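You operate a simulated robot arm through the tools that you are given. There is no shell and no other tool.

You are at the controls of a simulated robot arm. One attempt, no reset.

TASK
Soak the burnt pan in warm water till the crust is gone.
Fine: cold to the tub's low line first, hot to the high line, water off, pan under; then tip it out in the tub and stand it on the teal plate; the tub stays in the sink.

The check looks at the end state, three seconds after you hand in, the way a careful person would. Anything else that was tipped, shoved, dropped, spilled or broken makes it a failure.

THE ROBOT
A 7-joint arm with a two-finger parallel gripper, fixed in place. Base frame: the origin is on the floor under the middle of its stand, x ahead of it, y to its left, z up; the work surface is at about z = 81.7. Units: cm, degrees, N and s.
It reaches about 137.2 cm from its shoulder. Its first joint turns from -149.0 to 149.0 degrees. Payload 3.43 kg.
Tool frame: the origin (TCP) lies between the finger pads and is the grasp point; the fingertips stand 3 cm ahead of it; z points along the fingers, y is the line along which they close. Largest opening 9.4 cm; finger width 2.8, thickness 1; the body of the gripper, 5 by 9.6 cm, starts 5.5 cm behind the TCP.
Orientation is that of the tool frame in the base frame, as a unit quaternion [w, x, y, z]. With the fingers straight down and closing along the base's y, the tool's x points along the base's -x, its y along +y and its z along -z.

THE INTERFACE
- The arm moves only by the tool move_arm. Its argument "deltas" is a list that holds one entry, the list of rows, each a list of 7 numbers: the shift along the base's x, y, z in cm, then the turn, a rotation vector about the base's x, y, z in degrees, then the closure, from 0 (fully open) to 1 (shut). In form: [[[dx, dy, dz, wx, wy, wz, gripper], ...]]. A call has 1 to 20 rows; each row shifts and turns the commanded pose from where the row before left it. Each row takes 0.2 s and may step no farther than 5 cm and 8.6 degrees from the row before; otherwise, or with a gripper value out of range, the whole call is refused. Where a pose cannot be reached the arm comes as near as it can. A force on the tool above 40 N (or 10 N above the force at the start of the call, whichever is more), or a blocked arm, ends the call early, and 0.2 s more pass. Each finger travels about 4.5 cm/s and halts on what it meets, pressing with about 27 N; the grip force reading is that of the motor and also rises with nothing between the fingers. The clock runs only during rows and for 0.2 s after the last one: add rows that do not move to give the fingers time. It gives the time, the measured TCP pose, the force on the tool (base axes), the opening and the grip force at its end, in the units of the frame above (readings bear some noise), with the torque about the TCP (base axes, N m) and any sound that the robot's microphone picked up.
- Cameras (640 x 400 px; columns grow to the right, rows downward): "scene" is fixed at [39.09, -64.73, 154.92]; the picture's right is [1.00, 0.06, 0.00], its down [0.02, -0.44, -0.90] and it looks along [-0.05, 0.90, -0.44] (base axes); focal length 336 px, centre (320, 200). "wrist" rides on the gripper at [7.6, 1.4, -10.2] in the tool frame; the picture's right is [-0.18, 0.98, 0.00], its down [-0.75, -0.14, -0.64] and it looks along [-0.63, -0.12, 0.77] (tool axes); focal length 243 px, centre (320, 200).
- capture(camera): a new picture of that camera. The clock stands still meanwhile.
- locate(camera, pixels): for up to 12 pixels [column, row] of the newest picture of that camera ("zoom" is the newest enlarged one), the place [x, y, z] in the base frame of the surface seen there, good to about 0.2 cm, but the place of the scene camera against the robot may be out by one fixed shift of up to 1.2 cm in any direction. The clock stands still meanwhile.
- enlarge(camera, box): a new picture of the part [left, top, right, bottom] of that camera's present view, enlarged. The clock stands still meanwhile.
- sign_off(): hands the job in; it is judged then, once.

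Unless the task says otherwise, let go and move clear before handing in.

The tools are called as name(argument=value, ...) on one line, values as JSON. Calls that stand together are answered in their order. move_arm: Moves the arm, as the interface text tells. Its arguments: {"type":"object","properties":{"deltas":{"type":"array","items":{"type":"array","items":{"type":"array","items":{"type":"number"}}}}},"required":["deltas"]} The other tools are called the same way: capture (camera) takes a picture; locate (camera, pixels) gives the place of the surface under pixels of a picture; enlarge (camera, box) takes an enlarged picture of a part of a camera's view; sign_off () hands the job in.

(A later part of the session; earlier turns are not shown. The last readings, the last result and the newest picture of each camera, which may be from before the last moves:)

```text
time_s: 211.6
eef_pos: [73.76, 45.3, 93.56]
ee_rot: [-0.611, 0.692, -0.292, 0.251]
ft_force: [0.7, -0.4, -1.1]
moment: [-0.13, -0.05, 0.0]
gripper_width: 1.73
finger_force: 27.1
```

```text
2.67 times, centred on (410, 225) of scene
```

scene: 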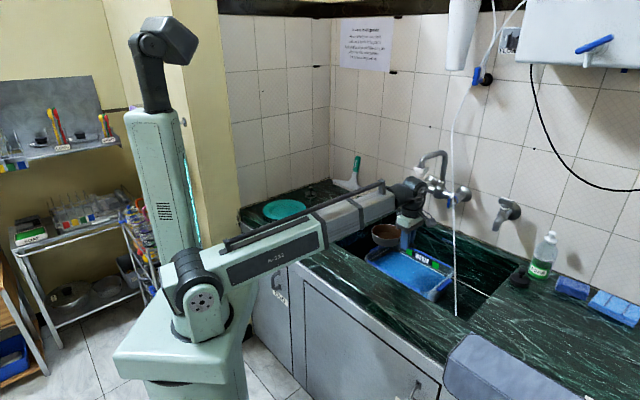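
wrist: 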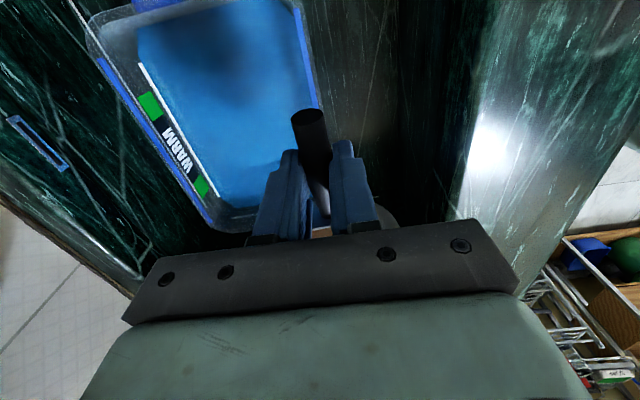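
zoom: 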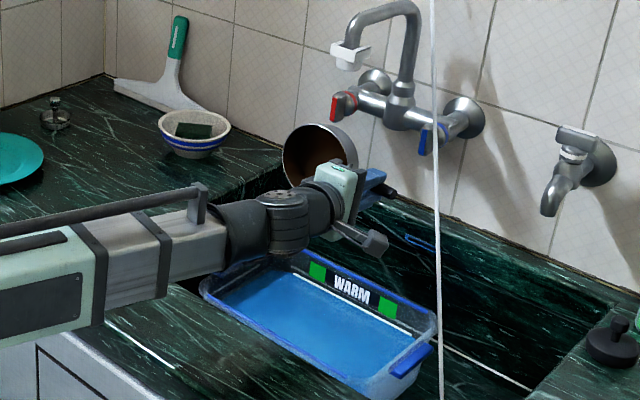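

At about 83° the inside looks empty, with no drips seen. I'll go slightly higher and steeper for a second to drain the last of it.

move_arm(deltas=[[[0, 0, 2.0, 1.0, -1.0, 0, 1], [0, 0, 1.5, 1.0, -1.0, 0, 1], [0, 0, 0, 0, 0, 0, 1], [0, 0, 0, 0, 0, 0, 1], [0, 0, 0, 0, 0, 0, 1], [0, 0, 0, 0, 0, 0, 1], [0, 0, 0, 0, 0, 0, 1]]])

capture(camera="scene")

enlarge(camera="scene", box=[240, 180, 330, 240])

locate(camera="scene", pixels=[[263, 211], [306, 208], [284, 200], [284, 219], [284, 209], [270, 204], [298, 203], [272, 217], [297, 216], [310, 190], [285, 221], [284, 198]])

```text
time_s: 213.2
eef_pos: [73.71, 45.33, 97.19]
ee_rot: [-0.627, 0.677, -0.286, 0.258]
ft_force: [0.0, -1.1, -1.5]
moment: [-0.13, -0.06, 0.0]
gripper_width: 1.72
finger_force: 27.0
```

```text
taken
```

scene: 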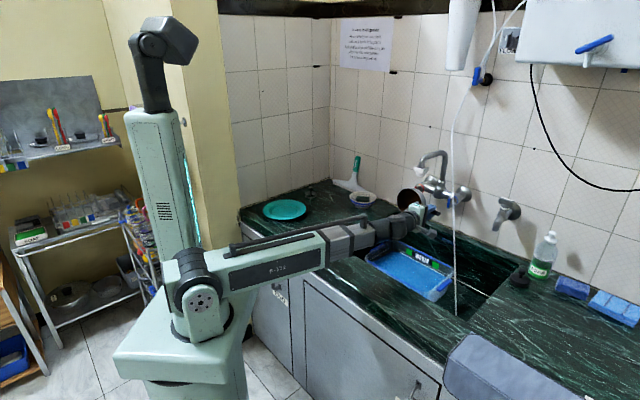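

```text
6.67 times, centred on (285, 210) of scene
```

zoom: 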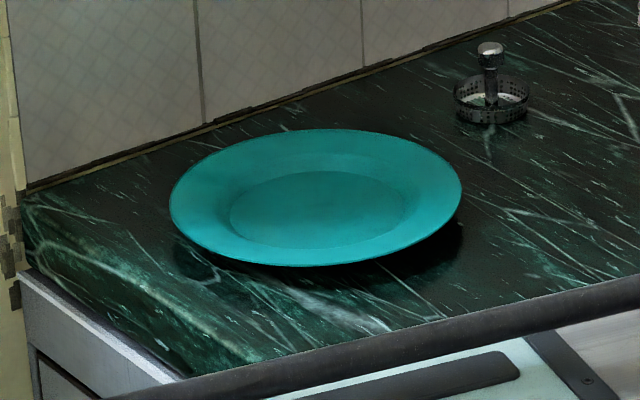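

```text
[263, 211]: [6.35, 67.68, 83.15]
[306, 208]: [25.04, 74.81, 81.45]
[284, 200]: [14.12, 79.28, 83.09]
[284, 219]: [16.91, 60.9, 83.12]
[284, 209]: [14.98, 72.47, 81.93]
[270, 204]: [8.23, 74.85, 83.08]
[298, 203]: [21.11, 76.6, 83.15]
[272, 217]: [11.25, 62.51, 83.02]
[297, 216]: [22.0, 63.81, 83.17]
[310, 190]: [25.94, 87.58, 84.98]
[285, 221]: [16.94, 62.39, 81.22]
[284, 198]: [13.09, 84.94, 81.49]
```

The pan is tipped as far as the arm allows and is empty. The plate is now in full view (centre near (15.9,70.0) corrected, rim radius about 9.7, well at z≈82.2, rim at z≈83.3). I'll bring the pan level again on the near side of the sink.

move_arm(deltas=[[[0, 0, -1.0, -5.44, 5.44, 0, 1], [0, 0, -1.0, -5.44, 5.44, 0, 1], [0, 0, -1.0, -5.44, 5.44, 0, 1], [0, 0, -1.0, -5.44, 5.44, 0, 1], [0, 0, -1.0, -5.44, 5.44, 0, 1], [0, 0, -1.0, -5.44, 5.44, 0, 1], [0, 0, -0.5, -5.44, 5.44, 0, 1], [-2.1, -2.1, 0, -5.5, 5.5, 0, 1], [-2.1, -2.1, 0, -5.5, 5.5, 0, 1], [-2.1, -2.1, 0, -5.5, 5.5, 0, 1], [-2.1, -2.1, 0, -5.5, 5.5, 0, 1], [0, 0, 0, 0, 0, 0, 1]]])

capture(camera="scene")

enlarge(camera="scene", box=[368, 218, 408, 250])

```text
time_s: 215.8
eef_pos: [65.36, 36.84, 90.91]
ee_rot: [-0.003, 0.922, -0.386, 0.003]
ft_force: [-0.4, 0.3, -1.0]
moment: [-0.06, -0.1, 0.02]
gripper_width: 1.7
finger_force: 27.3
```

```text
taken
```

scene: 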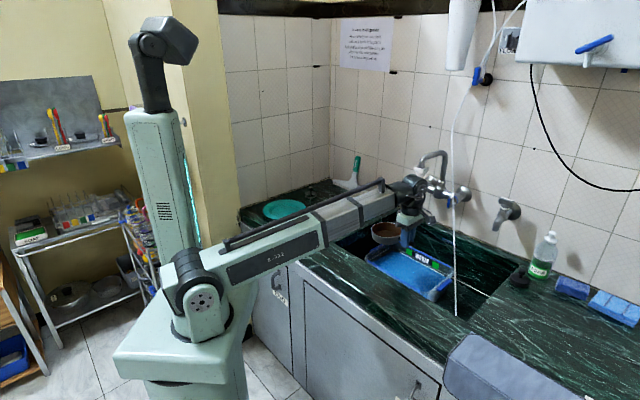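

```text
12.50 times, centred on (388, 234) of scene
```

zoom: 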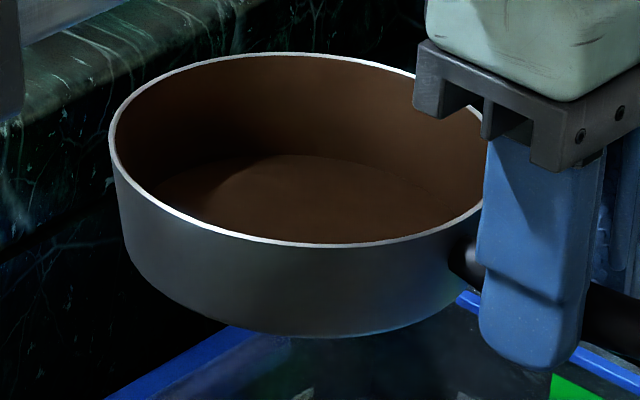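

The colour matches the check before the last soak exactly, so the crust is gone, and the pan is dry inside. I'll check how level it hangs in the grip before setting it down to adjust my hold.

locate(camera="zoom", pixels=[[113, 130], [200, 68], [300, 55], [400, 70], [160, 200], [230, 235], [300, 245], [400, 235], [470, 205], [280, 335], [180, 300], [400, 325]])

enlarge(camera="scene", box=[270, 180, 390, 260])

```text
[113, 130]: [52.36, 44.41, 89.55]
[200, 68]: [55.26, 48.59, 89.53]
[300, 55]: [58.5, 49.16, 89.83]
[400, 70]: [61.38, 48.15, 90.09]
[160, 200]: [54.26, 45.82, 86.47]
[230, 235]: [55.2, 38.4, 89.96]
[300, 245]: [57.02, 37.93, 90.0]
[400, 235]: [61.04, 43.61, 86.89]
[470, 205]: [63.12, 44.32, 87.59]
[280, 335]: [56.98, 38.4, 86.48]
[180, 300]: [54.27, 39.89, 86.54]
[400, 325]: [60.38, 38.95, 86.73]
```

```text
5.00 times, centred on (330, 220) of scene
```

zoom: 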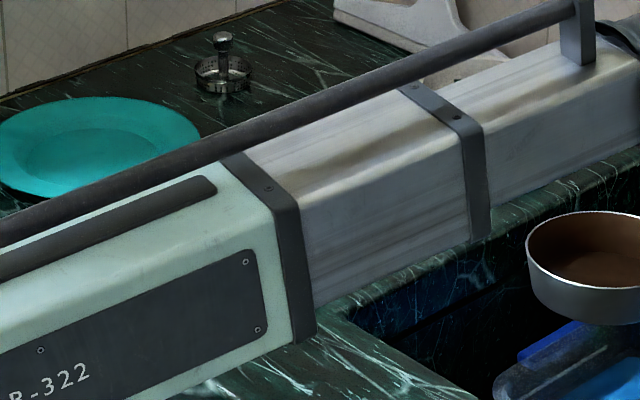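

The pan droops about 3.5° toward its nose in my grip, and at this grip height the fingertips would also touch the plate rim. I'll set it down briefly on the clear counter, level, and re-grip the handle nearer its end and higher up.

move_arm(deltas=[[[-1.5, 1.3, 0.2, 0, 0, 1.0, 1], [-2.5, 2.1, 0, 0, 0, 1.6, 1], [-2.5, 2.1, 0, 0, 0, 1.6, 1], [-2.5, 2.1, 0, 0, 0, 1.6, 1], [-2.5, 2.1, 0, 0, 0, 1.6, 1], [-2.5, 2.1, 0, 0, 0, 1.6, 1], [-2.5, 2.1, 0, 0, 0, 1.6, 1], [-2.5, 2.1, 0, 0, 0, 1.6, 1], [-2.5, 2.1, 0, 0, 0, 1.6, 1], [-2.0, 1.6, 0, 0.85, 1.5, 1.2, 1], [-1.2, 1.0, 0, 0.9, 1.55, 0, 1], [0, 0, -2.0, 0, 0, 0, 1], [0, 0, 0, 0, 0, 0, 1]]])

capture(camera="scene")

enlarge(camera="scene", box=[290, 170, 410, 250])

capture(camera="wrist")

```text
time_s: 218.6
eef_pos: [40.48, 57.46, 88.93]
ee_rot: [-0.011, 0.964, -0.263, -0.026]
ft_force: [0.0, 0.2, -2.0]
moment: [-0.04, -0.07, -0.01]
gripper_width: 1.74
finger_force: 26.8
```

```text
taken
```

scene: 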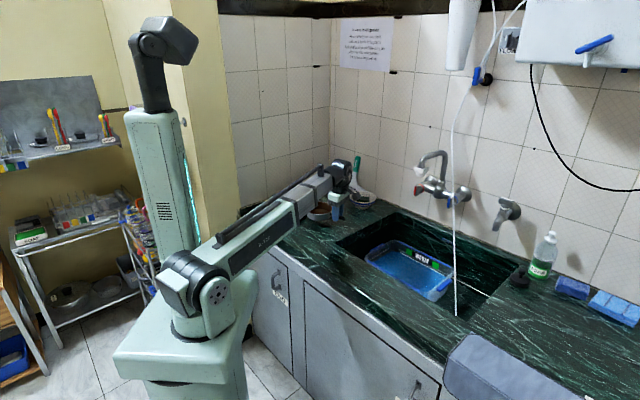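

```text
5.00 times, centred on (350, 210) of scene
```

zoom: 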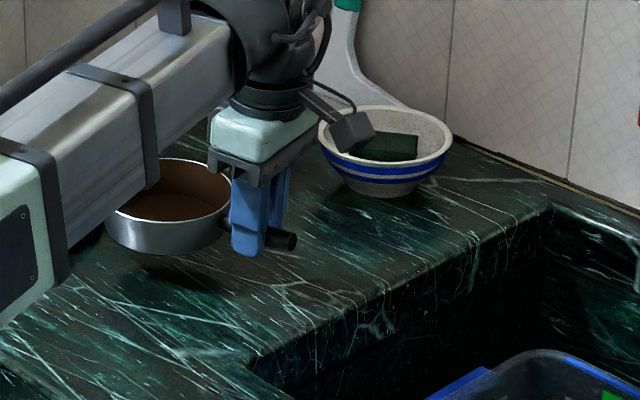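

```text
taken
```

wrist: 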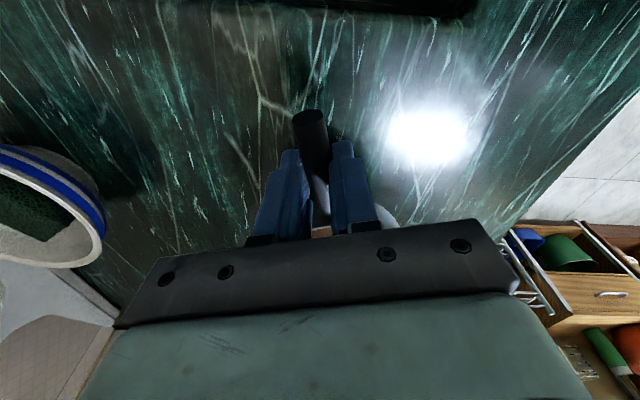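

The pan hangs just above the clear counter spot, level now. I'll lower it gently until it touches.

move_arm(deltas=[[[0, 0, -1.2, 0, 0, 0, 1], [0, 0, -1.2, 0, 0, 0, 1], [0, 0, -0.4, 0, 0, 0, 1], [0, 0, -0.2, 0, 0, 0, 1], [0, 0, 0, 0, 0, 0, 1]]])

enlarge(camera="scene", box=[300, 190, 380, 245])

```text
time_s: 219.8
eef_pos: [40.45, 57.41, 85.94]
ee_rot: [-0.011, 0.964, -0.263, -0.027]
ft_force: [0.9, 0.2, -1.6]
moment: [-0.08, -0.1, 0.01]
gripper_width: 1.73
finger_force: 26.8
```

```text
7.27 times, centred on (340, 218) of scene
```

zoom: 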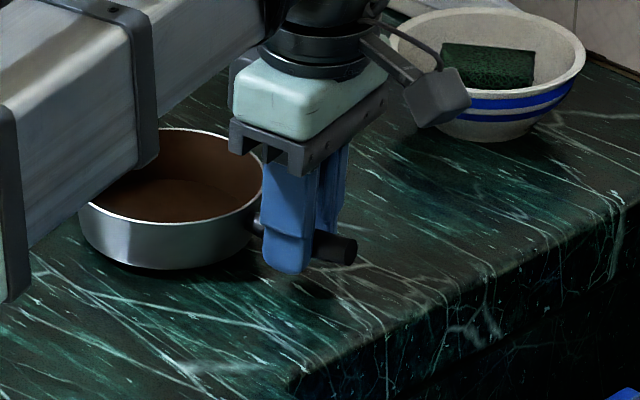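

There's no contact yet. I'll continue down in small steps.

move_arm(deltas=[[[0, 0, -0.2, 0, 0, 0, 1], [0, 0, -0.2, 0, 0, 0, 1], [0, 0, -0.15, 0, 0, 0, 1], [0, 0, 0, 0, 0, 0, 1]]])

enlarge(camera="scene", box=[300, 190, 380, 245])

```text
time_s: 220.8
eef_pos: [40.53, 57.3, 85.46]
ee_rot: [-0.012, 0.964, -0.263, -0.026]
ft_force: [3.4, 0.0, 14.5]
moment: [0.3, 0.5, -0.09]
gripper_width: 1.72
finger_force: 27.0
```

```text
7.27 times, centred on (340, 218) of scene
```

zoom: 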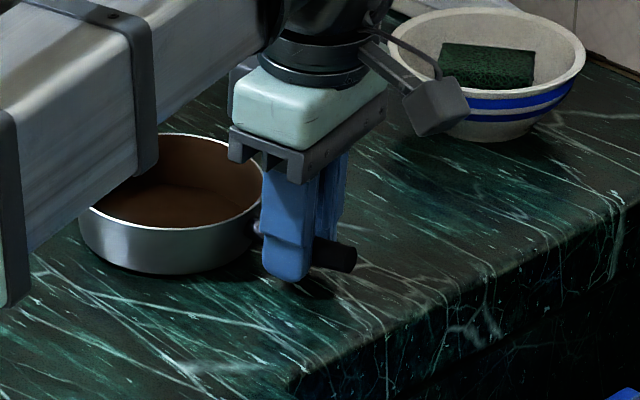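

Contact is made (14.5 N). I'll ease off slightly and open the fingers.

move_arm(deltas=[[[0, 0, 0.12, 0, 0, 0, 1], [0, 0, 0, 0, 0, 0, 0.8], [0, 0, 0, 0, 0, 0, 0.6], [0, 0, 0, 0, 0, 0, 0.55], [0, 0, 0, 0, 0, 0, 0.55], [0, 0, 0, 0, 0, 0, 0.55]]])

enlarge(camera="scene", box=[300, 190, 380, 245])

capture(camera="wrist")

```text
time_s: 222.2
eef_pos: [40.57, 57.36, 85.56]
ee_rot: [-0.011, 0.964, -0.263, -0.027]
ft_force: [0.7, -0.5, 0.3]
moment: [-0.02, -0.03, 0.02]
gripper_width: 4.22
finger_force: 0.0
```

```text
7.27 times, centred on (340, 218) of scene
```

zoom: 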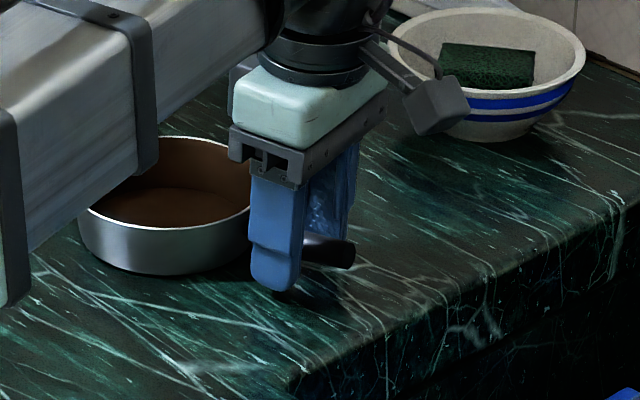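

```text
taken
```

wrist: 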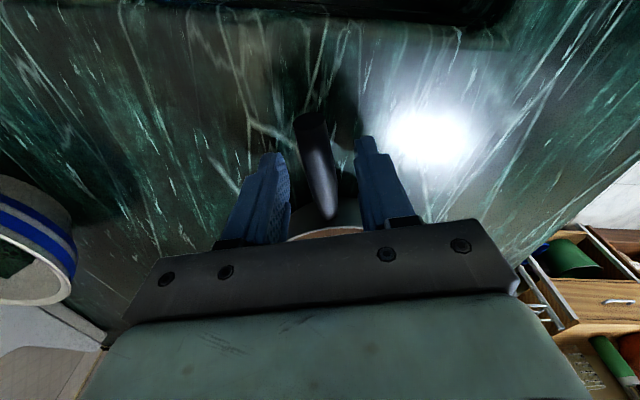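

The pan stands on the counter and the handle is free between the fingers. I'll locate the handle and rim precisely for the re-grip.

locate(camera="wrist", pixels=[[313, 118], [314, 130], [316, 145], [319, 160], [322, 175], [326, 195], [330, 212], [320, 231], [305, 140], [328, 150]])

locate(camera="zoom", pixels=[[82, 212], [130, 218], [180, 228], [240, 208], [185, 138], [250, 180], [220, 145], [160, 270], [345, 258], [340, 245], [320, 240], [165, 205]])

```text
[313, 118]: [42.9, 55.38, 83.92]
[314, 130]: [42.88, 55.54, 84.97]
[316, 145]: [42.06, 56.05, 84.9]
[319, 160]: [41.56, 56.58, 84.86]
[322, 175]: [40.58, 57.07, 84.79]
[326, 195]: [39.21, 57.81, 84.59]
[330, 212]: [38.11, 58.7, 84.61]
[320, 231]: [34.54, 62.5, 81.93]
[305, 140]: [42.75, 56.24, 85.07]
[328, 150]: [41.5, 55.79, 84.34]
```

```text
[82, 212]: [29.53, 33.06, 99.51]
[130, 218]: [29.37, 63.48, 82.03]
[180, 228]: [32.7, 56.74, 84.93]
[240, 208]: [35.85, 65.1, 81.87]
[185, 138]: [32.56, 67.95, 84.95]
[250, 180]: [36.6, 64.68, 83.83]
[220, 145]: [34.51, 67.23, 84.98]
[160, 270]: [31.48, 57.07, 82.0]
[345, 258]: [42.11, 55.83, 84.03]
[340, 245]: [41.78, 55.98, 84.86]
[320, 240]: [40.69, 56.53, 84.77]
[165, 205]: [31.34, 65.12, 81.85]
```

The handle's top line runs from (42.9,55.5) to (38.1,58.7) and the pan centre is near (33.4,62.3). I'll straighten the gripper, raise it a little, shift toward the handle's end and grip again.

move_arm(deltas=[[[0.3, -0.3, 0.4, -0.9, -1.5, -1.2, 0.55], [0.4, -0.4, 0.34, -0.85, -1.55, -1.2, 0.55], [0.33, -0.31, 0, 0, 0, -1.1, 0.55], [0, 0, 0, 0, 0, 0, 0.55]]])

capture(camera="wrist")

enlarge(camera="scene", box=[300, 190, 380, 245])

```text
time_s: 223.2
eef_pos: [41.51, 56.33, 86.18]
ee_rot: [-0.004, 0.956, -0.293, 0.004]
ft_force: [-0.5, 0.3, -0.3]
moment: [0.01, 0.0, 0.0]
gripper_width: 4.24
finger_force: 0.0
```

```text
taken
```

wrist: 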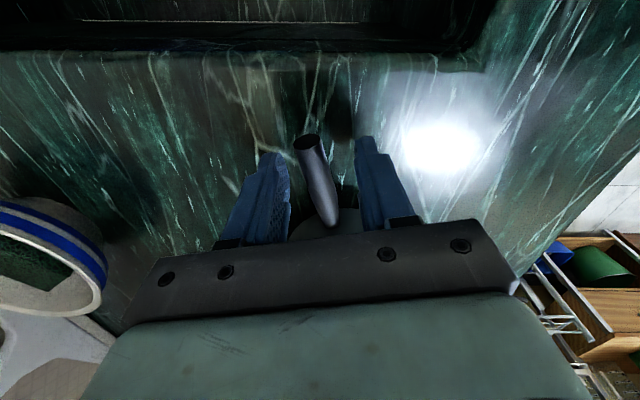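

```text
7.27 times, centred on (340, 218) of scene
```

zoom: 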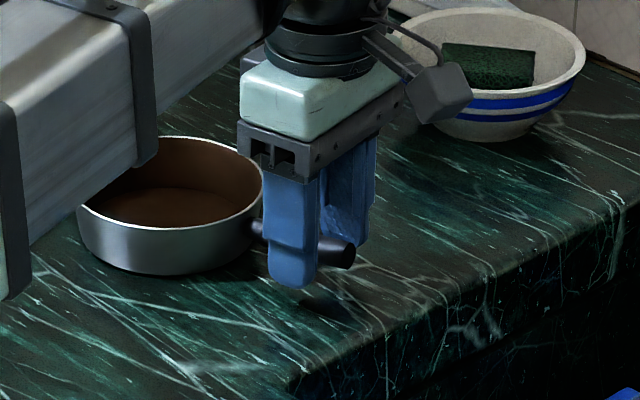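

The handle is centred between the fingers at the new height. I'll close and lift slightly to check.

move_arm(deltas=[[[0, 0, 0.1, 0, 0, 0, 0.8], [0, 0, 0, 0, 0, 0, 1], [0, 0, 0, 0, 0, 0, 1], [0, 0, 0, 0, 0, 0, 1], [0, 0, 0, 0, 0, 0, 1], [0, 0, 0.7, 0, 0, 0, 1], [0, 0, 1.3, 0, 0, 0, 1], [0, 0, 1.5, 0, 0, 0, 1], [0, 0, 0, 0, 0, 0, 1]]])

enlarge(camera="scene", box=[300, 190, 380, 245])

locate(camera="zoom", pixels=[[90, 195], [130, 202], [180, 205], [240, 185], [185, 115], [250, 160], [220, 125], [160, 245], [345, 235], [120, 180], [110, 150], [230, 195]])

```text
time_s: 225.2
eef_pos: [41.51, 56.28, 89.83]
ee_rot: [-0.003, 0.956, -0.292, 0.004]
ft_force: [0.1, 0.4, -1.7]
moment: [-0.09, -0.09, -0.01]
gripper_width: 1.72
finger_force: 26.9
```

```text
7.27 times, centred on (340, 218) of scene
```

zoom: 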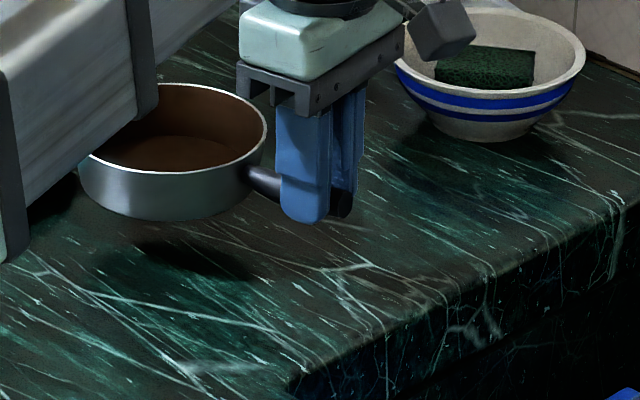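

```text
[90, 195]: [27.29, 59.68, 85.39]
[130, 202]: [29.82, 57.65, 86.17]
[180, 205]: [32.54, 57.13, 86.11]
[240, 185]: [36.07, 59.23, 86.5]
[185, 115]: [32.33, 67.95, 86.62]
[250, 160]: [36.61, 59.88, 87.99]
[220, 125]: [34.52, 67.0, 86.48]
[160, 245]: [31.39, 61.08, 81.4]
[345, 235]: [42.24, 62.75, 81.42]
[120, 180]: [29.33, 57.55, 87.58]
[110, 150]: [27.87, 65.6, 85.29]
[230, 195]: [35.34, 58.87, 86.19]
```

The pan is up on the new grip (−1.7 N). I'll check that its rim is level.

locate(camera="zoom", pixels=[[83, 160], [100, 165], [140, 172], [180, 173], [220, 166], [250, 152], [264, 135], [255, 108], [230, 93], [200, 85], [170, 84], [266, 122]])

capture(camera="wrist")

```text
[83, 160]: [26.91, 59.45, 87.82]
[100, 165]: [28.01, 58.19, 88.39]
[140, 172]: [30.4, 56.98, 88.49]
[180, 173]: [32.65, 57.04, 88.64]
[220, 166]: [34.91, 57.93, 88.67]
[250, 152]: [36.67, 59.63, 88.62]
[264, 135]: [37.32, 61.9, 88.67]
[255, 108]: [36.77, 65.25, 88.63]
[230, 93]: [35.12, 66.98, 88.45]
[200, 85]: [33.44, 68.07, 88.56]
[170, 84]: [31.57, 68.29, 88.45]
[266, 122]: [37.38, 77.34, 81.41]
```

```text
taken
```

wrist: 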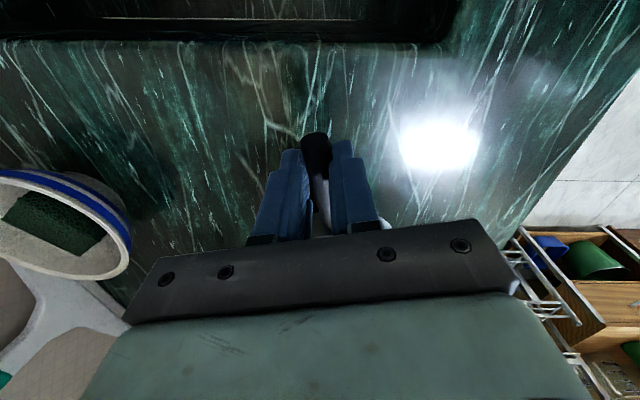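

The rim is level to about 1.4° on the new grip and the pan centre is 11 cm from the grip. The boom hides the plate from here, so I'll swing back a little to measure the plate's outline finely.

move_arm(deltas=[[[2.0, -1.5, 1.0, 0, 0, 0, 1], [4.0, -3.0, 1.0, 0, 0, 0, 1], [4.0, -3.0, 1.0, 0, 0, 0, 1], [4.0, -3.0, 0, 0, 0, 0, 1], [4.0, -3.0, 0, 0, 0, 0, 1], [0, 0, 0, 0, 0, 0, 1]]])

enlarge(camera="scene", box=[254, 190, 314, 228])

```text
refused: row 2 steps farther than a row can; nothing moved
```

```text
10.53 times, centred on (284, 209) of scene
```

zoom: 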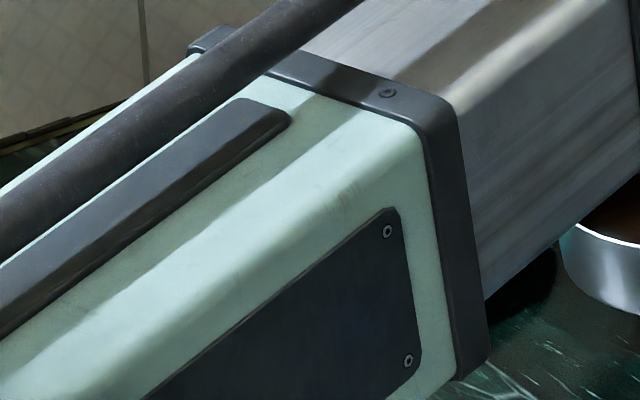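

That call was refused because one row stepped over 5 cm, and nothing moved. I'll repeat it with smaller steps.

move_arm(deltas=[[[2.0, -1.5, 1.0, 0, 0, 0, 1], [3.6, -2.7, 1.0, 0, 0, 0, 1], [3.6, -2.7, 0.5, 0, 0, 0, 1], [3.6, -2.7, 0, 0, 0, 0, 1], [3.6, -2.7, 0, 0, 0, 0, 1], [2.0, -1.5, 0, 0, 0, 0, 1], [0, 0, 0, 0, 0, 0, 1]]])

enlarge(camera="scene", box=[254, 190, 314, 228])

```text
time_s: 226.8
eef_pos: [59.96, 42.74, 92.63]
ee_rot: [-0.003, 0.956, -0.292, 0.003]
ft_force: [-0.2, 0.1, -2.3]
moment: [-0.07, -0.12, 0.02]
gripper_width: 1.72
finger_force: 27.1
```

```text
10.53 times, centred on (284, 209) of scene
```

zoom: 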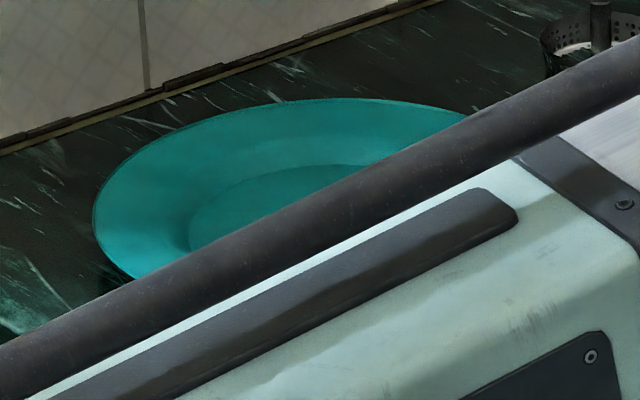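

It's only half visible, so I'll swing a bit further toward the sink.

move_arm(deltas=[[[3.0, -3.4, 0, 0, 0, 0, 1], [3.0, -3.4, 0, 0, 0, 0, 1], [1.0, -2.0, 0, 0, 0, 0, 1], [0, 0, 0, 0, 0, 0, 1]]])

enlarge(camera="scene", box=[254, 190, 314, 228])

```text
time_s: 227.8
eef_pos: [67.05, 33.99, 92.29]
ee_rot: [-0.004, 0.956, -0.293, 0.003]
ft_force: [-0.3, -0.3, -1.5]
moment: [-0.07, -0.15, 0.04]
gripper_width: 1.72
finger_force: 27.1
```

```text
10.53 times, centred on (284, 209) of scene
```

zoom: 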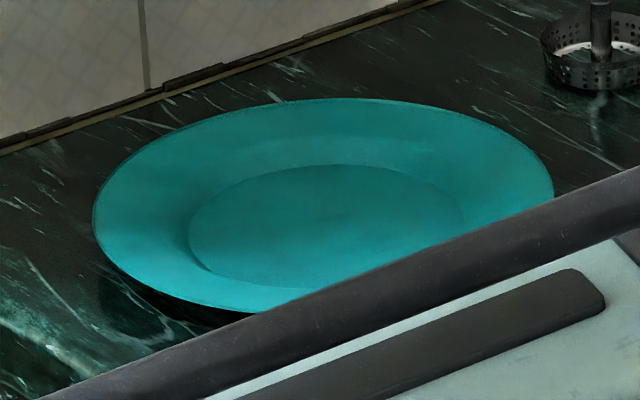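

The plate is now nearly all visible. I'll locate points all round its rim and the edge of its well.

locate(camera="zoom", pixels=[[96, 212], [112, 170], [170, 129], [250, 106], [340, 100], [430, 109], [500, 138], [546, 178], [112, 262], [165, 293], [240, 308], [551, 195]])

locate(camera="zoom", pixels=[[191, 230], [205, 200], [260, 176], [340, 166], [410, 173], [455, 192], [464, 212], [200, 260], [240, 278], [300, 285], [325, 225], [400, 225]])

```text
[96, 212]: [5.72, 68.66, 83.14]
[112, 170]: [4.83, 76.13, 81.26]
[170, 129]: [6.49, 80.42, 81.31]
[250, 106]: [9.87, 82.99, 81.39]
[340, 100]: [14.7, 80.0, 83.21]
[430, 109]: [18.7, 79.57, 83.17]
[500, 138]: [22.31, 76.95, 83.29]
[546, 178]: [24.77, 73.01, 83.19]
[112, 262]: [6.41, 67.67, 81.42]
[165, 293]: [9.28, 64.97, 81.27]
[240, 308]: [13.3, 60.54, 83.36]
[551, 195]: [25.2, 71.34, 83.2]
```

```text
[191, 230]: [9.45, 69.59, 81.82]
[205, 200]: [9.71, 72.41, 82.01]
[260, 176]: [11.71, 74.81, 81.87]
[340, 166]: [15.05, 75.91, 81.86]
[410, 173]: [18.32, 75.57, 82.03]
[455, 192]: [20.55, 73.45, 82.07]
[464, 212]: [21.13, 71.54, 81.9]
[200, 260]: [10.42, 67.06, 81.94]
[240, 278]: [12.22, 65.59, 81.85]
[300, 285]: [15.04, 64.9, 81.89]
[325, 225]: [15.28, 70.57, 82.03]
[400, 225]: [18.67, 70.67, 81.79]
```

The plate centre fits (15.4,70.25) in scene coordinates, with rim radius 9.8 and a flat well of radius 5.85. I'll re-measure the pan's rim in this pose to refine its offset from the grip and its tilt.

enlarge(camera="scene", box=[360, 215, 416, 255])

```text
10.00 times, centred on (388, 235) of scene
```

zoom: 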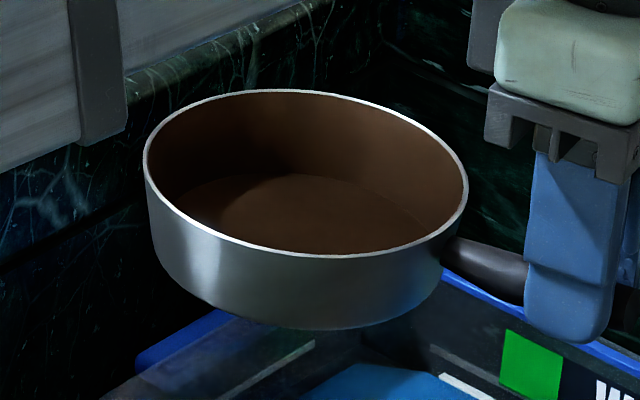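

locate(camera="zoom", pixels=[[146, 165], [165, 195], [205, 227], [250, 245], [310, 255], [360, 254], [410, 241], [450, 215], [465, 185], [440, 145], [380, 109], [300, 93]])

locate(camera="zoom", pixels=[[220, 96], [170, 118], [150, 145], [200, 300], [260, 322], [330, 327], [390, 318], [420, 300], [300, 215], [230, 185], [380, 190], [350, 230]])

```text
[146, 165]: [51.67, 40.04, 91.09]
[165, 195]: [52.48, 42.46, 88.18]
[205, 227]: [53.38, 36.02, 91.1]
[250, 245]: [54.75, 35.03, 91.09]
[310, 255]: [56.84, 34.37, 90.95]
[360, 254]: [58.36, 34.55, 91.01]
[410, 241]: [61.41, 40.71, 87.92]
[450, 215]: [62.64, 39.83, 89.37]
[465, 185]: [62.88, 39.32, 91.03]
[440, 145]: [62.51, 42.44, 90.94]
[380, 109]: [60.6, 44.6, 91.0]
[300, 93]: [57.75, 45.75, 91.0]
```

```text
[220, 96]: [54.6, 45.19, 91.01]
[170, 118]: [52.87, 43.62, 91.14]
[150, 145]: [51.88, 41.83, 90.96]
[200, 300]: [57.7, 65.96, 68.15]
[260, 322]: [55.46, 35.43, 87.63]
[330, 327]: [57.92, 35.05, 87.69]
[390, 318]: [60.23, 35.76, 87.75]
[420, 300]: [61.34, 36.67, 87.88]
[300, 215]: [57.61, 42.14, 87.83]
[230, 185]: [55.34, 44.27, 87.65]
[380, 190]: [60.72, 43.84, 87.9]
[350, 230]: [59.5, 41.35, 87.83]
```

The pan hangs level (rim 91.0 all round), with its centre offset (-9.8, 6.2) from the grip, and its base radius is about 5.2, so it fits the plate's well. I'll carry it over to the plate at a safe height.

move_arm(deltas=[[[-1.6, 1.15, 0.5, 0, 0, 0, 1], [-3.22, 2.31, 0.3, 0, 0, 0, 1], [-3.22, 2.31, 0, 0, 0, 0, 1], [-3.22, 2.31, 0, 0, 0, 0, 1], [-3.22, 2.31, 0, 0, 0, 0, 1], [-3.22, 2.31, 0, 0, 0, 0, 1], [-3.22, 2.31, 0, 0, 0, 0, 1], [-3.22, 2.31, 0, 0, 0, 0, 1], [-3.22, 2.31, 0, 0, 0, 0, 1], [-3.22, 2.31, 0, 0, 0, 0, 1], [-3.22, 2.31, 0, 0, 0, 0, 1], [-3.22, 2.31, 0, 0, 0, 0, 1], [-3.22, 2.31, 0, 0, 0, 0, 1], [-1.6, 1.2, 0, 0, 0, 0, 1], [0, 0, 0, 0, 0, 0, 1]]])

capture(camera="scene")

capture(camera="wrist")

enlarge(camera="scene", box=[240, 150, 360, 240])

```text
time_s: 231.0
eef_pos: [25.12, 63.8, 93.22]
ee_rot: [-0.003, 0.956, -0.293, 0.003]
ft_force: [0.0, 0.4, -2.3]
moment: [-0.08, -0.12, 0.01]
gripper_width: 1.73
finger_force: 27.0
```

```text
taken
```

scene: 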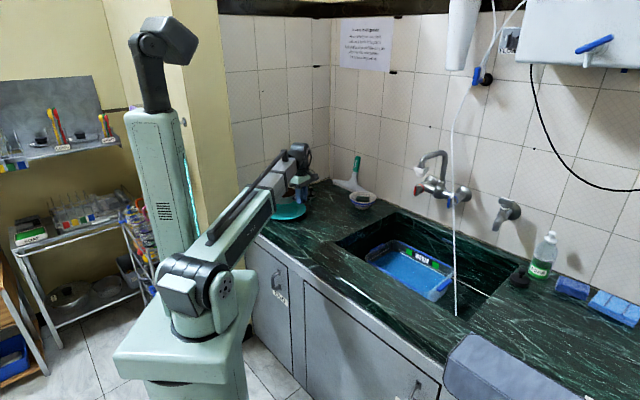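

```text
taken
```

wrist: 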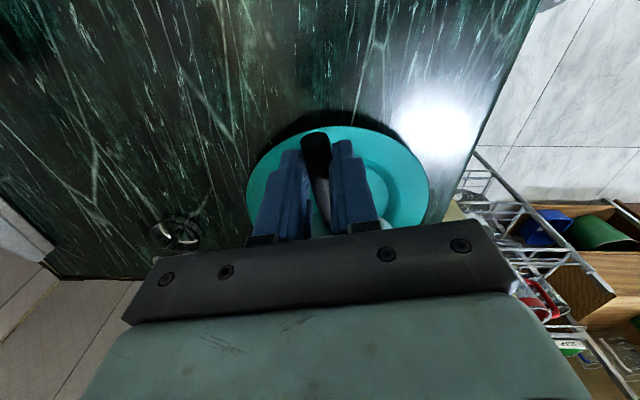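

```text
4.44 times, centred on (300, 195) of scene
```

zoom: 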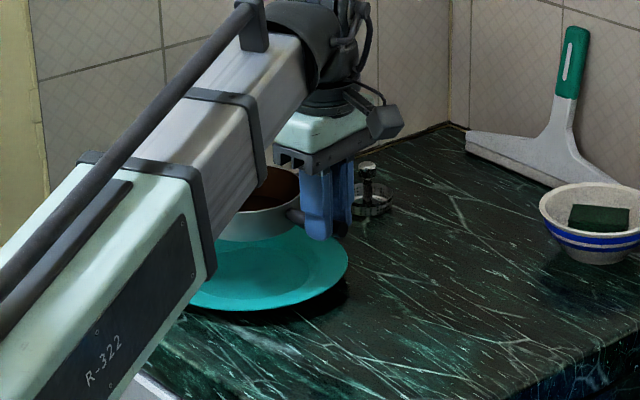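

The pan is above the plate now. I'll use the wrist view of the plate's rim to confirm its position in the robot's own frame.

locate(camera="wrist", pixels=[[249, 195], [254, 172], [270, 152], [295, 135], [345, 127], [380, 135], [405, 150], [420, 170], [427, 190], [424, 208], [412, 222], [340, 131]])

locate(camera="scene", pixels=[[293, 200], [296, 202], [300, 204], [302, 200], [299, 193], [304, 194], [290, 203], [310, 210], [317, 207], [305, 216], [295, 219], [285, 220]])

```text
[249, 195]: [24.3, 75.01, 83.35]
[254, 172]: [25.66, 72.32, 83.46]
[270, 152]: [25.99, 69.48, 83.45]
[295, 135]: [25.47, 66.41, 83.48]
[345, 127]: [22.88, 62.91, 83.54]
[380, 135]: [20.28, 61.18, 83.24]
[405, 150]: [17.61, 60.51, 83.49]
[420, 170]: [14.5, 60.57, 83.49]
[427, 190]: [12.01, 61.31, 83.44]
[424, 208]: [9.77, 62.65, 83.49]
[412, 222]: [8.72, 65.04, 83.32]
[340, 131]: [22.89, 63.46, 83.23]
```

```text
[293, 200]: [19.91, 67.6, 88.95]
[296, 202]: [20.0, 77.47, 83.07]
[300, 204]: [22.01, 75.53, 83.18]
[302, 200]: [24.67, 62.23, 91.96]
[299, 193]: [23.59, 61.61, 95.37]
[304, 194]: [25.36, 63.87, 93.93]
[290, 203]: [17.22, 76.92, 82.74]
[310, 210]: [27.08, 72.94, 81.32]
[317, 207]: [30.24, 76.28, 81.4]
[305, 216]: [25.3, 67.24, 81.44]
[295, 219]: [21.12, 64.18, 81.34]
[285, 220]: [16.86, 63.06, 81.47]
```

The wrist view puts the plate centre at (16.2,70.15) with its rim at z≈83.45, agreeing with the scene. I'll make a small correction and lower the pan toward the well.

move_arm(deltas=[[[0.08, 0.17, -1.5, 0, 0, 0, 1], [0, 0, -2.0, 0, 0, 0, 1], [0, 0, -1.5, 0, 0, 0, 1], [0, 0, -0.7, 0, 0, 0, 1], [0, 0, 0, 0, 0, 0, 1]]])

capture(camera="wrist")

enlarge(camera="scene", box=[250, 180, 340, 235])

```text
time_s: 232.2
eef_pos: [25.14, 64.04, 87.59]
ee_rot: [-0.004, 0.956, -0.293, 0.004]
ft_force: [-0.5, -0.2, -2.3]
moment: [-0.11, -0.1, -0.01]
gripper_width: 1.72
finger_force: 27.1
```

```text
taken
```

wrist: 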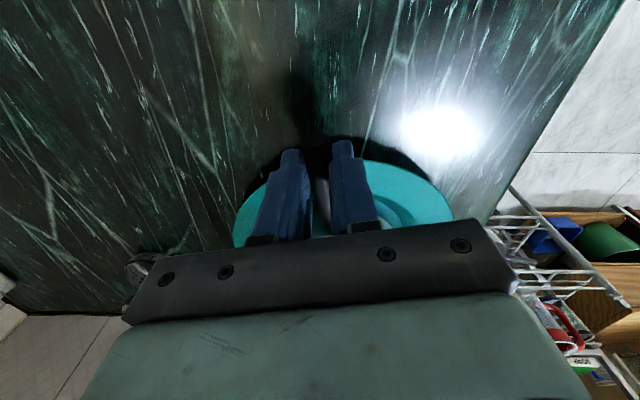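

```text
7.11 times, centred on (295, 208) of scene
```

zoom: 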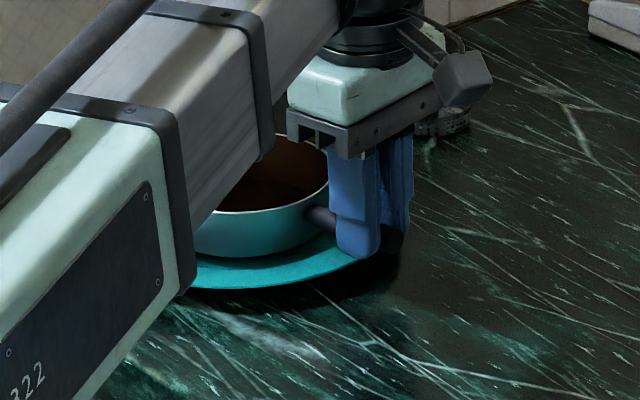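

The pan is centred over the plate and the fingers stay just outside its rim. I'll lower in small steps and watch for contact.

move_arm(deltas=[[[0, 0, -0.2, 0, 0, 0, 1], [0, 0, -0.2, 0, 0, 0, 1], [0, 0, -0.15, 0, 0, 0, 1], [0, 0, 0, 0, 0, 0, 1]]])

```text
time_s: 233.2
eef_pos: [25.19, 64.01, 87.12]
ee_rot: [-0.004, 0.956, -0.292, 0.004]
ft_force: [0.8, -2.7, 14.9]
moment: [0.31, 0.51, 0.08]
gripper_width: 1.73
finger_force: 26.9
```

Contact came at z=87.12, about 0.3 cm higher than I expected, and the moment suggests it is on the handle side. Before letting go I'll check the pan's centring on the plate from the visible part of its rim.

enlarge(camera="scene", box=[270, 190, 320, 225])

capture(camera="wrist")

enlarge(camera="wrist", box=[220, 130, 480, 250])

```text
11.43 times, centred on (295, 208) of scene
```

zoom: 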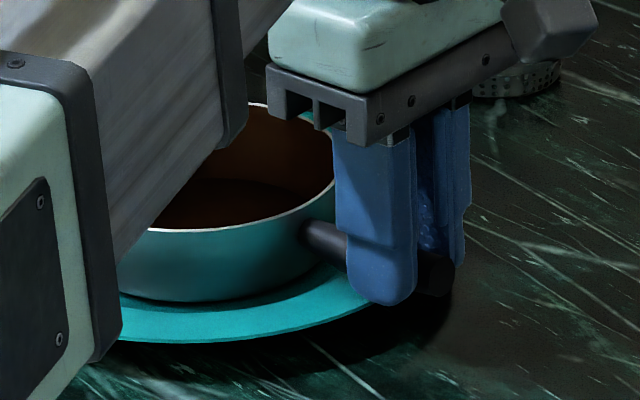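

```text
taken
```

wrist: 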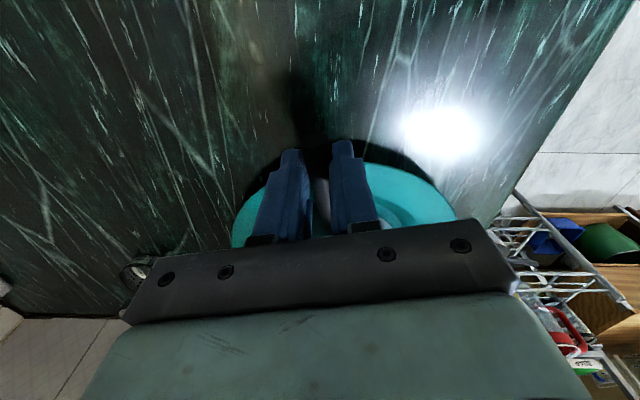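

```text
2.46 times, centred on (350, 190) of wrist
```

zoom: 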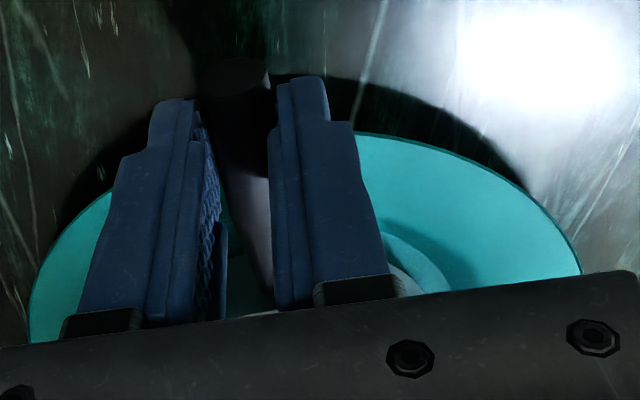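

enlarge(camera="scene", box=[270, 190, 320, 225])

locate(camera="zoom", pixels=[[155, 229], [190, 231], [230, 227], [270, 215], [300, 202], [320, 190], [333, 165], [300, 122], [280, 112], [255, 104], [200, 303], [250, 297]])

locate(camera="zoom", pixels=[[150, 295], [170, 300], [220, 302], [270, 288], [300, 272], [150, 335], [220, 337], [300, 323], [350, 300], [370, 285], [200, 322], [300, 300]])

```text
11.43 times, centred on (295, 208) of scene
```

zoom: 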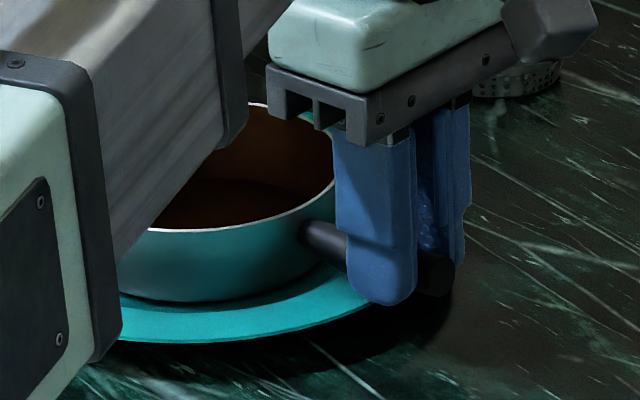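

```text
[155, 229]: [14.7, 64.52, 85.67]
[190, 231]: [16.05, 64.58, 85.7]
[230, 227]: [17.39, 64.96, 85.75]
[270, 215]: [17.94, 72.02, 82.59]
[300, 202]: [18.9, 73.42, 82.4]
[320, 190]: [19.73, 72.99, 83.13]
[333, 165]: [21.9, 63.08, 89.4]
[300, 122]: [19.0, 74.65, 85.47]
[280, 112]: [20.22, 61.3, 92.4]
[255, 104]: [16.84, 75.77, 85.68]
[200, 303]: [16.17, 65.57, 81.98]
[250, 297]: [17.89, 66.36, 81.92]
```

```text
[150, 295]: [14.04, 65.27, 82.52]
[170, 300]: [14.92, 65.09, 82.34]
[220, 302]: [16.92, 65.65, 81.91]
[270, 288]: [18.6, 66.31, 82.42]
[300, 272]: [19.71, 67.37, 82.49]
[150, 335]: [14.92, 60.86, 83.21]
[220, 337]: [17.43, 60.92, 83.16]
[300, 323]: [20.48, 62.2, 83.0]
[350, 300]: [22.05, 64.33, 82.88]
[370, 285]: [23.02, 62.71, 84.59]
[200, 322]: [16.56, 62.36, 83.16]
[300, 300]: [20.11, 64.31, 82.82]
```

The pan's rim fits a centre at (15.45,70.2), within 0.1 cm of the plate's centre, and its base is at well height. I'll ease off slightly and open the fingers.

move_arm(deltas=[[[0, 0, 0.1, 0, 0, 0, 1], [0, 0, 0, 0, 0, 0, 1]]])

move_arm(deltas=[[[0, 0, 0, 0, 0, 0, 0.8], [0, 0, 0, 0, 0, 0, 0.65], [0, 0, 0, 0, 0, 0, 0.55], [0, 0, 0, 0, 0, 0, 0.5], [0, 0, 0, 0, 0, 0, 0.5], [0, 0, 0, 0, 0, 0, 0.5]]])

enlarge(camera="scene", box=[270, 190, 320, 225])

capture(camera="wrist")

```text
time_s: 233.8
eef_pos: [25.1, 64.04, 87.02]
ee_rot: [-0.002, 0.956, -0.292, 0.005]
ft_force: [2.0, -0.2, 3.9]
moment: [0.04, 0.03, -0.01]
gripper_width: 1.72
finger_force: 27.4
```

```text
time_s: 235.2
eef_pos: [25.13, 64.02, 87.1]
ee_rot: [-0.004, 0.956, -0.292, 0.002]
ft_force: [-0.2, -0.6, 0.4]
moment: [0.0, -0.04, -0.03]
gripper_width: 4.69
finger_force: 0.0
```

```text
11.43 times, centred on (295, 208) of scene
```

zoom: 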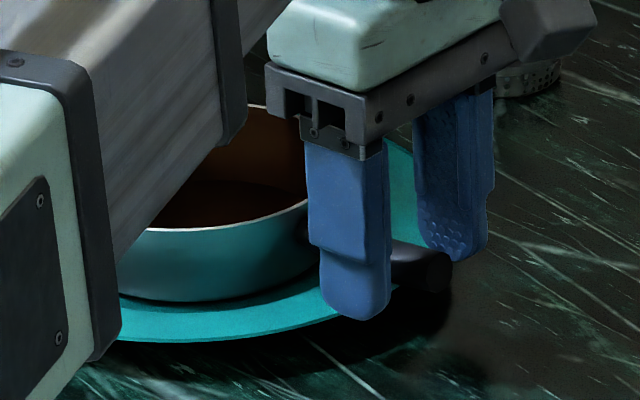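

```text
taken
```

wrist: 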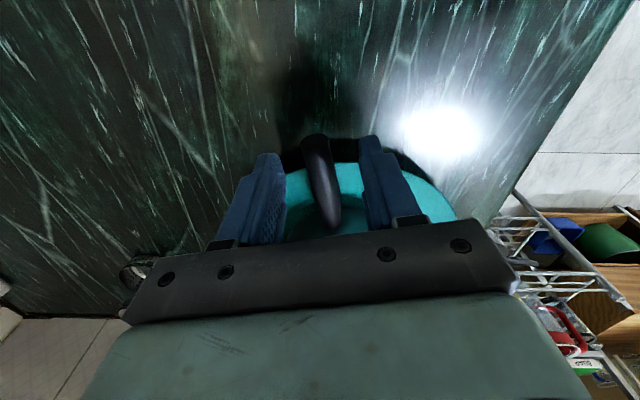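

The handle is free and the pan sits on the plate. I'll rise straight up clear of it.

move_arm(deltas=[[[0, 0, 0.8, 0, 0, 0, 0.5], [0, 0, 1.5, 0, 0, 0, 0.5], [0, 0, 2.5, 0, 0, 0, 0.5], [0, 0, 3.0, 0, 0, 0, 0.5], [0, 0, 3.0, 0, 0, 0, 0.5], [0, 0, 0, 0, 0, 0, 0.5]]])

capture(camera="wrist")

enlarge(camera="scene", box=[250, 180, 340, 235])

```text
time_s: 236.6
eef_pos: [25.18, 64.14, 97.64]
ee_rot: [-0.004, 0.956, -0.292, 0.004]
ft_force: [-0.2, -0.4, -0.2]
moment: [0.02, 0.0, 0.02]
gripper_width: 4.7
finger_force: 0.0
```

```text
taken
```

wrist: 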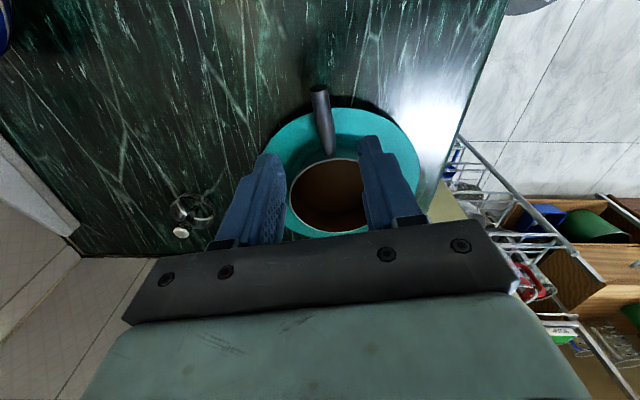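

```text
7.11 times, centred on (295, 208) of scene
```

zoom: 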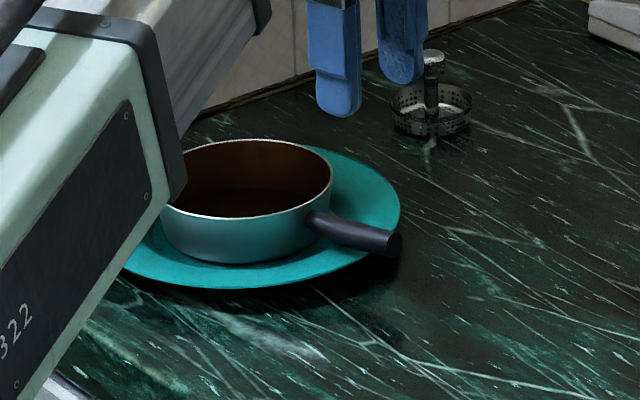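

The pan stands centred on the teal plate. I'll swing the arm away and take a last look at everything.

move_arm(deltas=[[[1.5, -0.8, 1.0, 0, 0, 0, 0.5], [3.2, -2.0, 0.8, 0, 0, 0, 0.5], [3.4, -2.3, 0.8, 0, 0, 0, 0.5], [3.4, -2.5, 0.8, 0, 0, 0, 0.5], [3.4, -2.5, 0.8, 0, 0, 0, 0.5], [3.4, -2.5, 0.8, 0, 0, 0, 0.5], [3.4, -2.5, 0.5, 0, 0, 0, 0.5], [3.4, -2.5, 0.3, 0, 0, 0, 0.5], [3.4, -2.8, 0, 0, 0, 0, 0.5], [3.4, -2.8, 0, 0, 0, 0, 0.5], [3.0, -3.0, 0, 0, 0, 0, 0.5], [0, 0, 0, 0, 0, 0, 0.5]]])

capture(camera="scene")

enlarge(camera="scene", box=[250, 180, 340, 235])

enlarge(camera="scene", box=[340, 140, 500, 310])

```text
time_s: 239.2
eef_pos: [60.32, 37.88, 103.55]
ee_rot: [-0.003, 0.956, -0.293, 0.004]
ft_force: [0.4, -0.5, -0.2]
moment: [0.01, -0.03, 0.04]
gripper_width: 4.69
finger_force: 0.1
```

```text
taken
```

scene: 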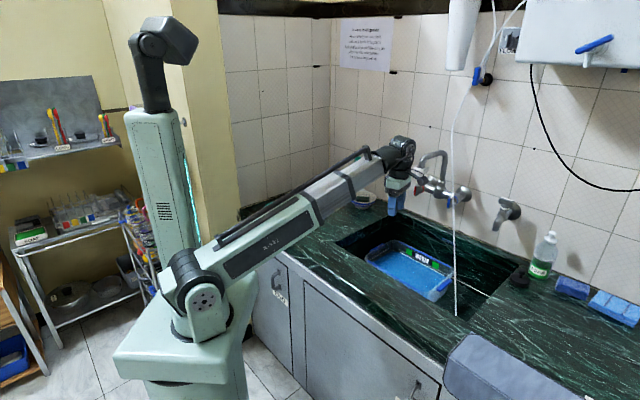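

```text
7.11 times, centred on (295, 208) of scene
```

zoom: 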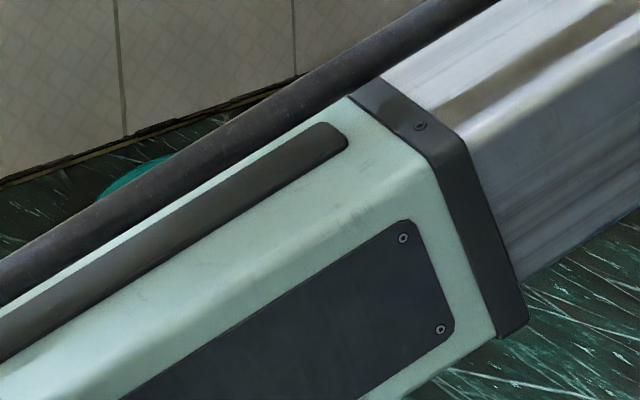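

```text
2.35 times, centred on (420, 225) of scene
```

zoom: 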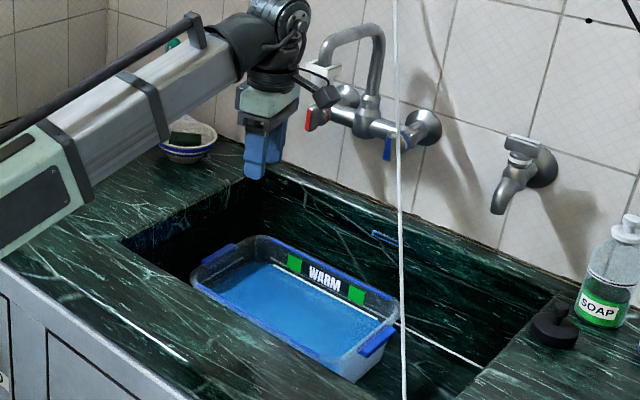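

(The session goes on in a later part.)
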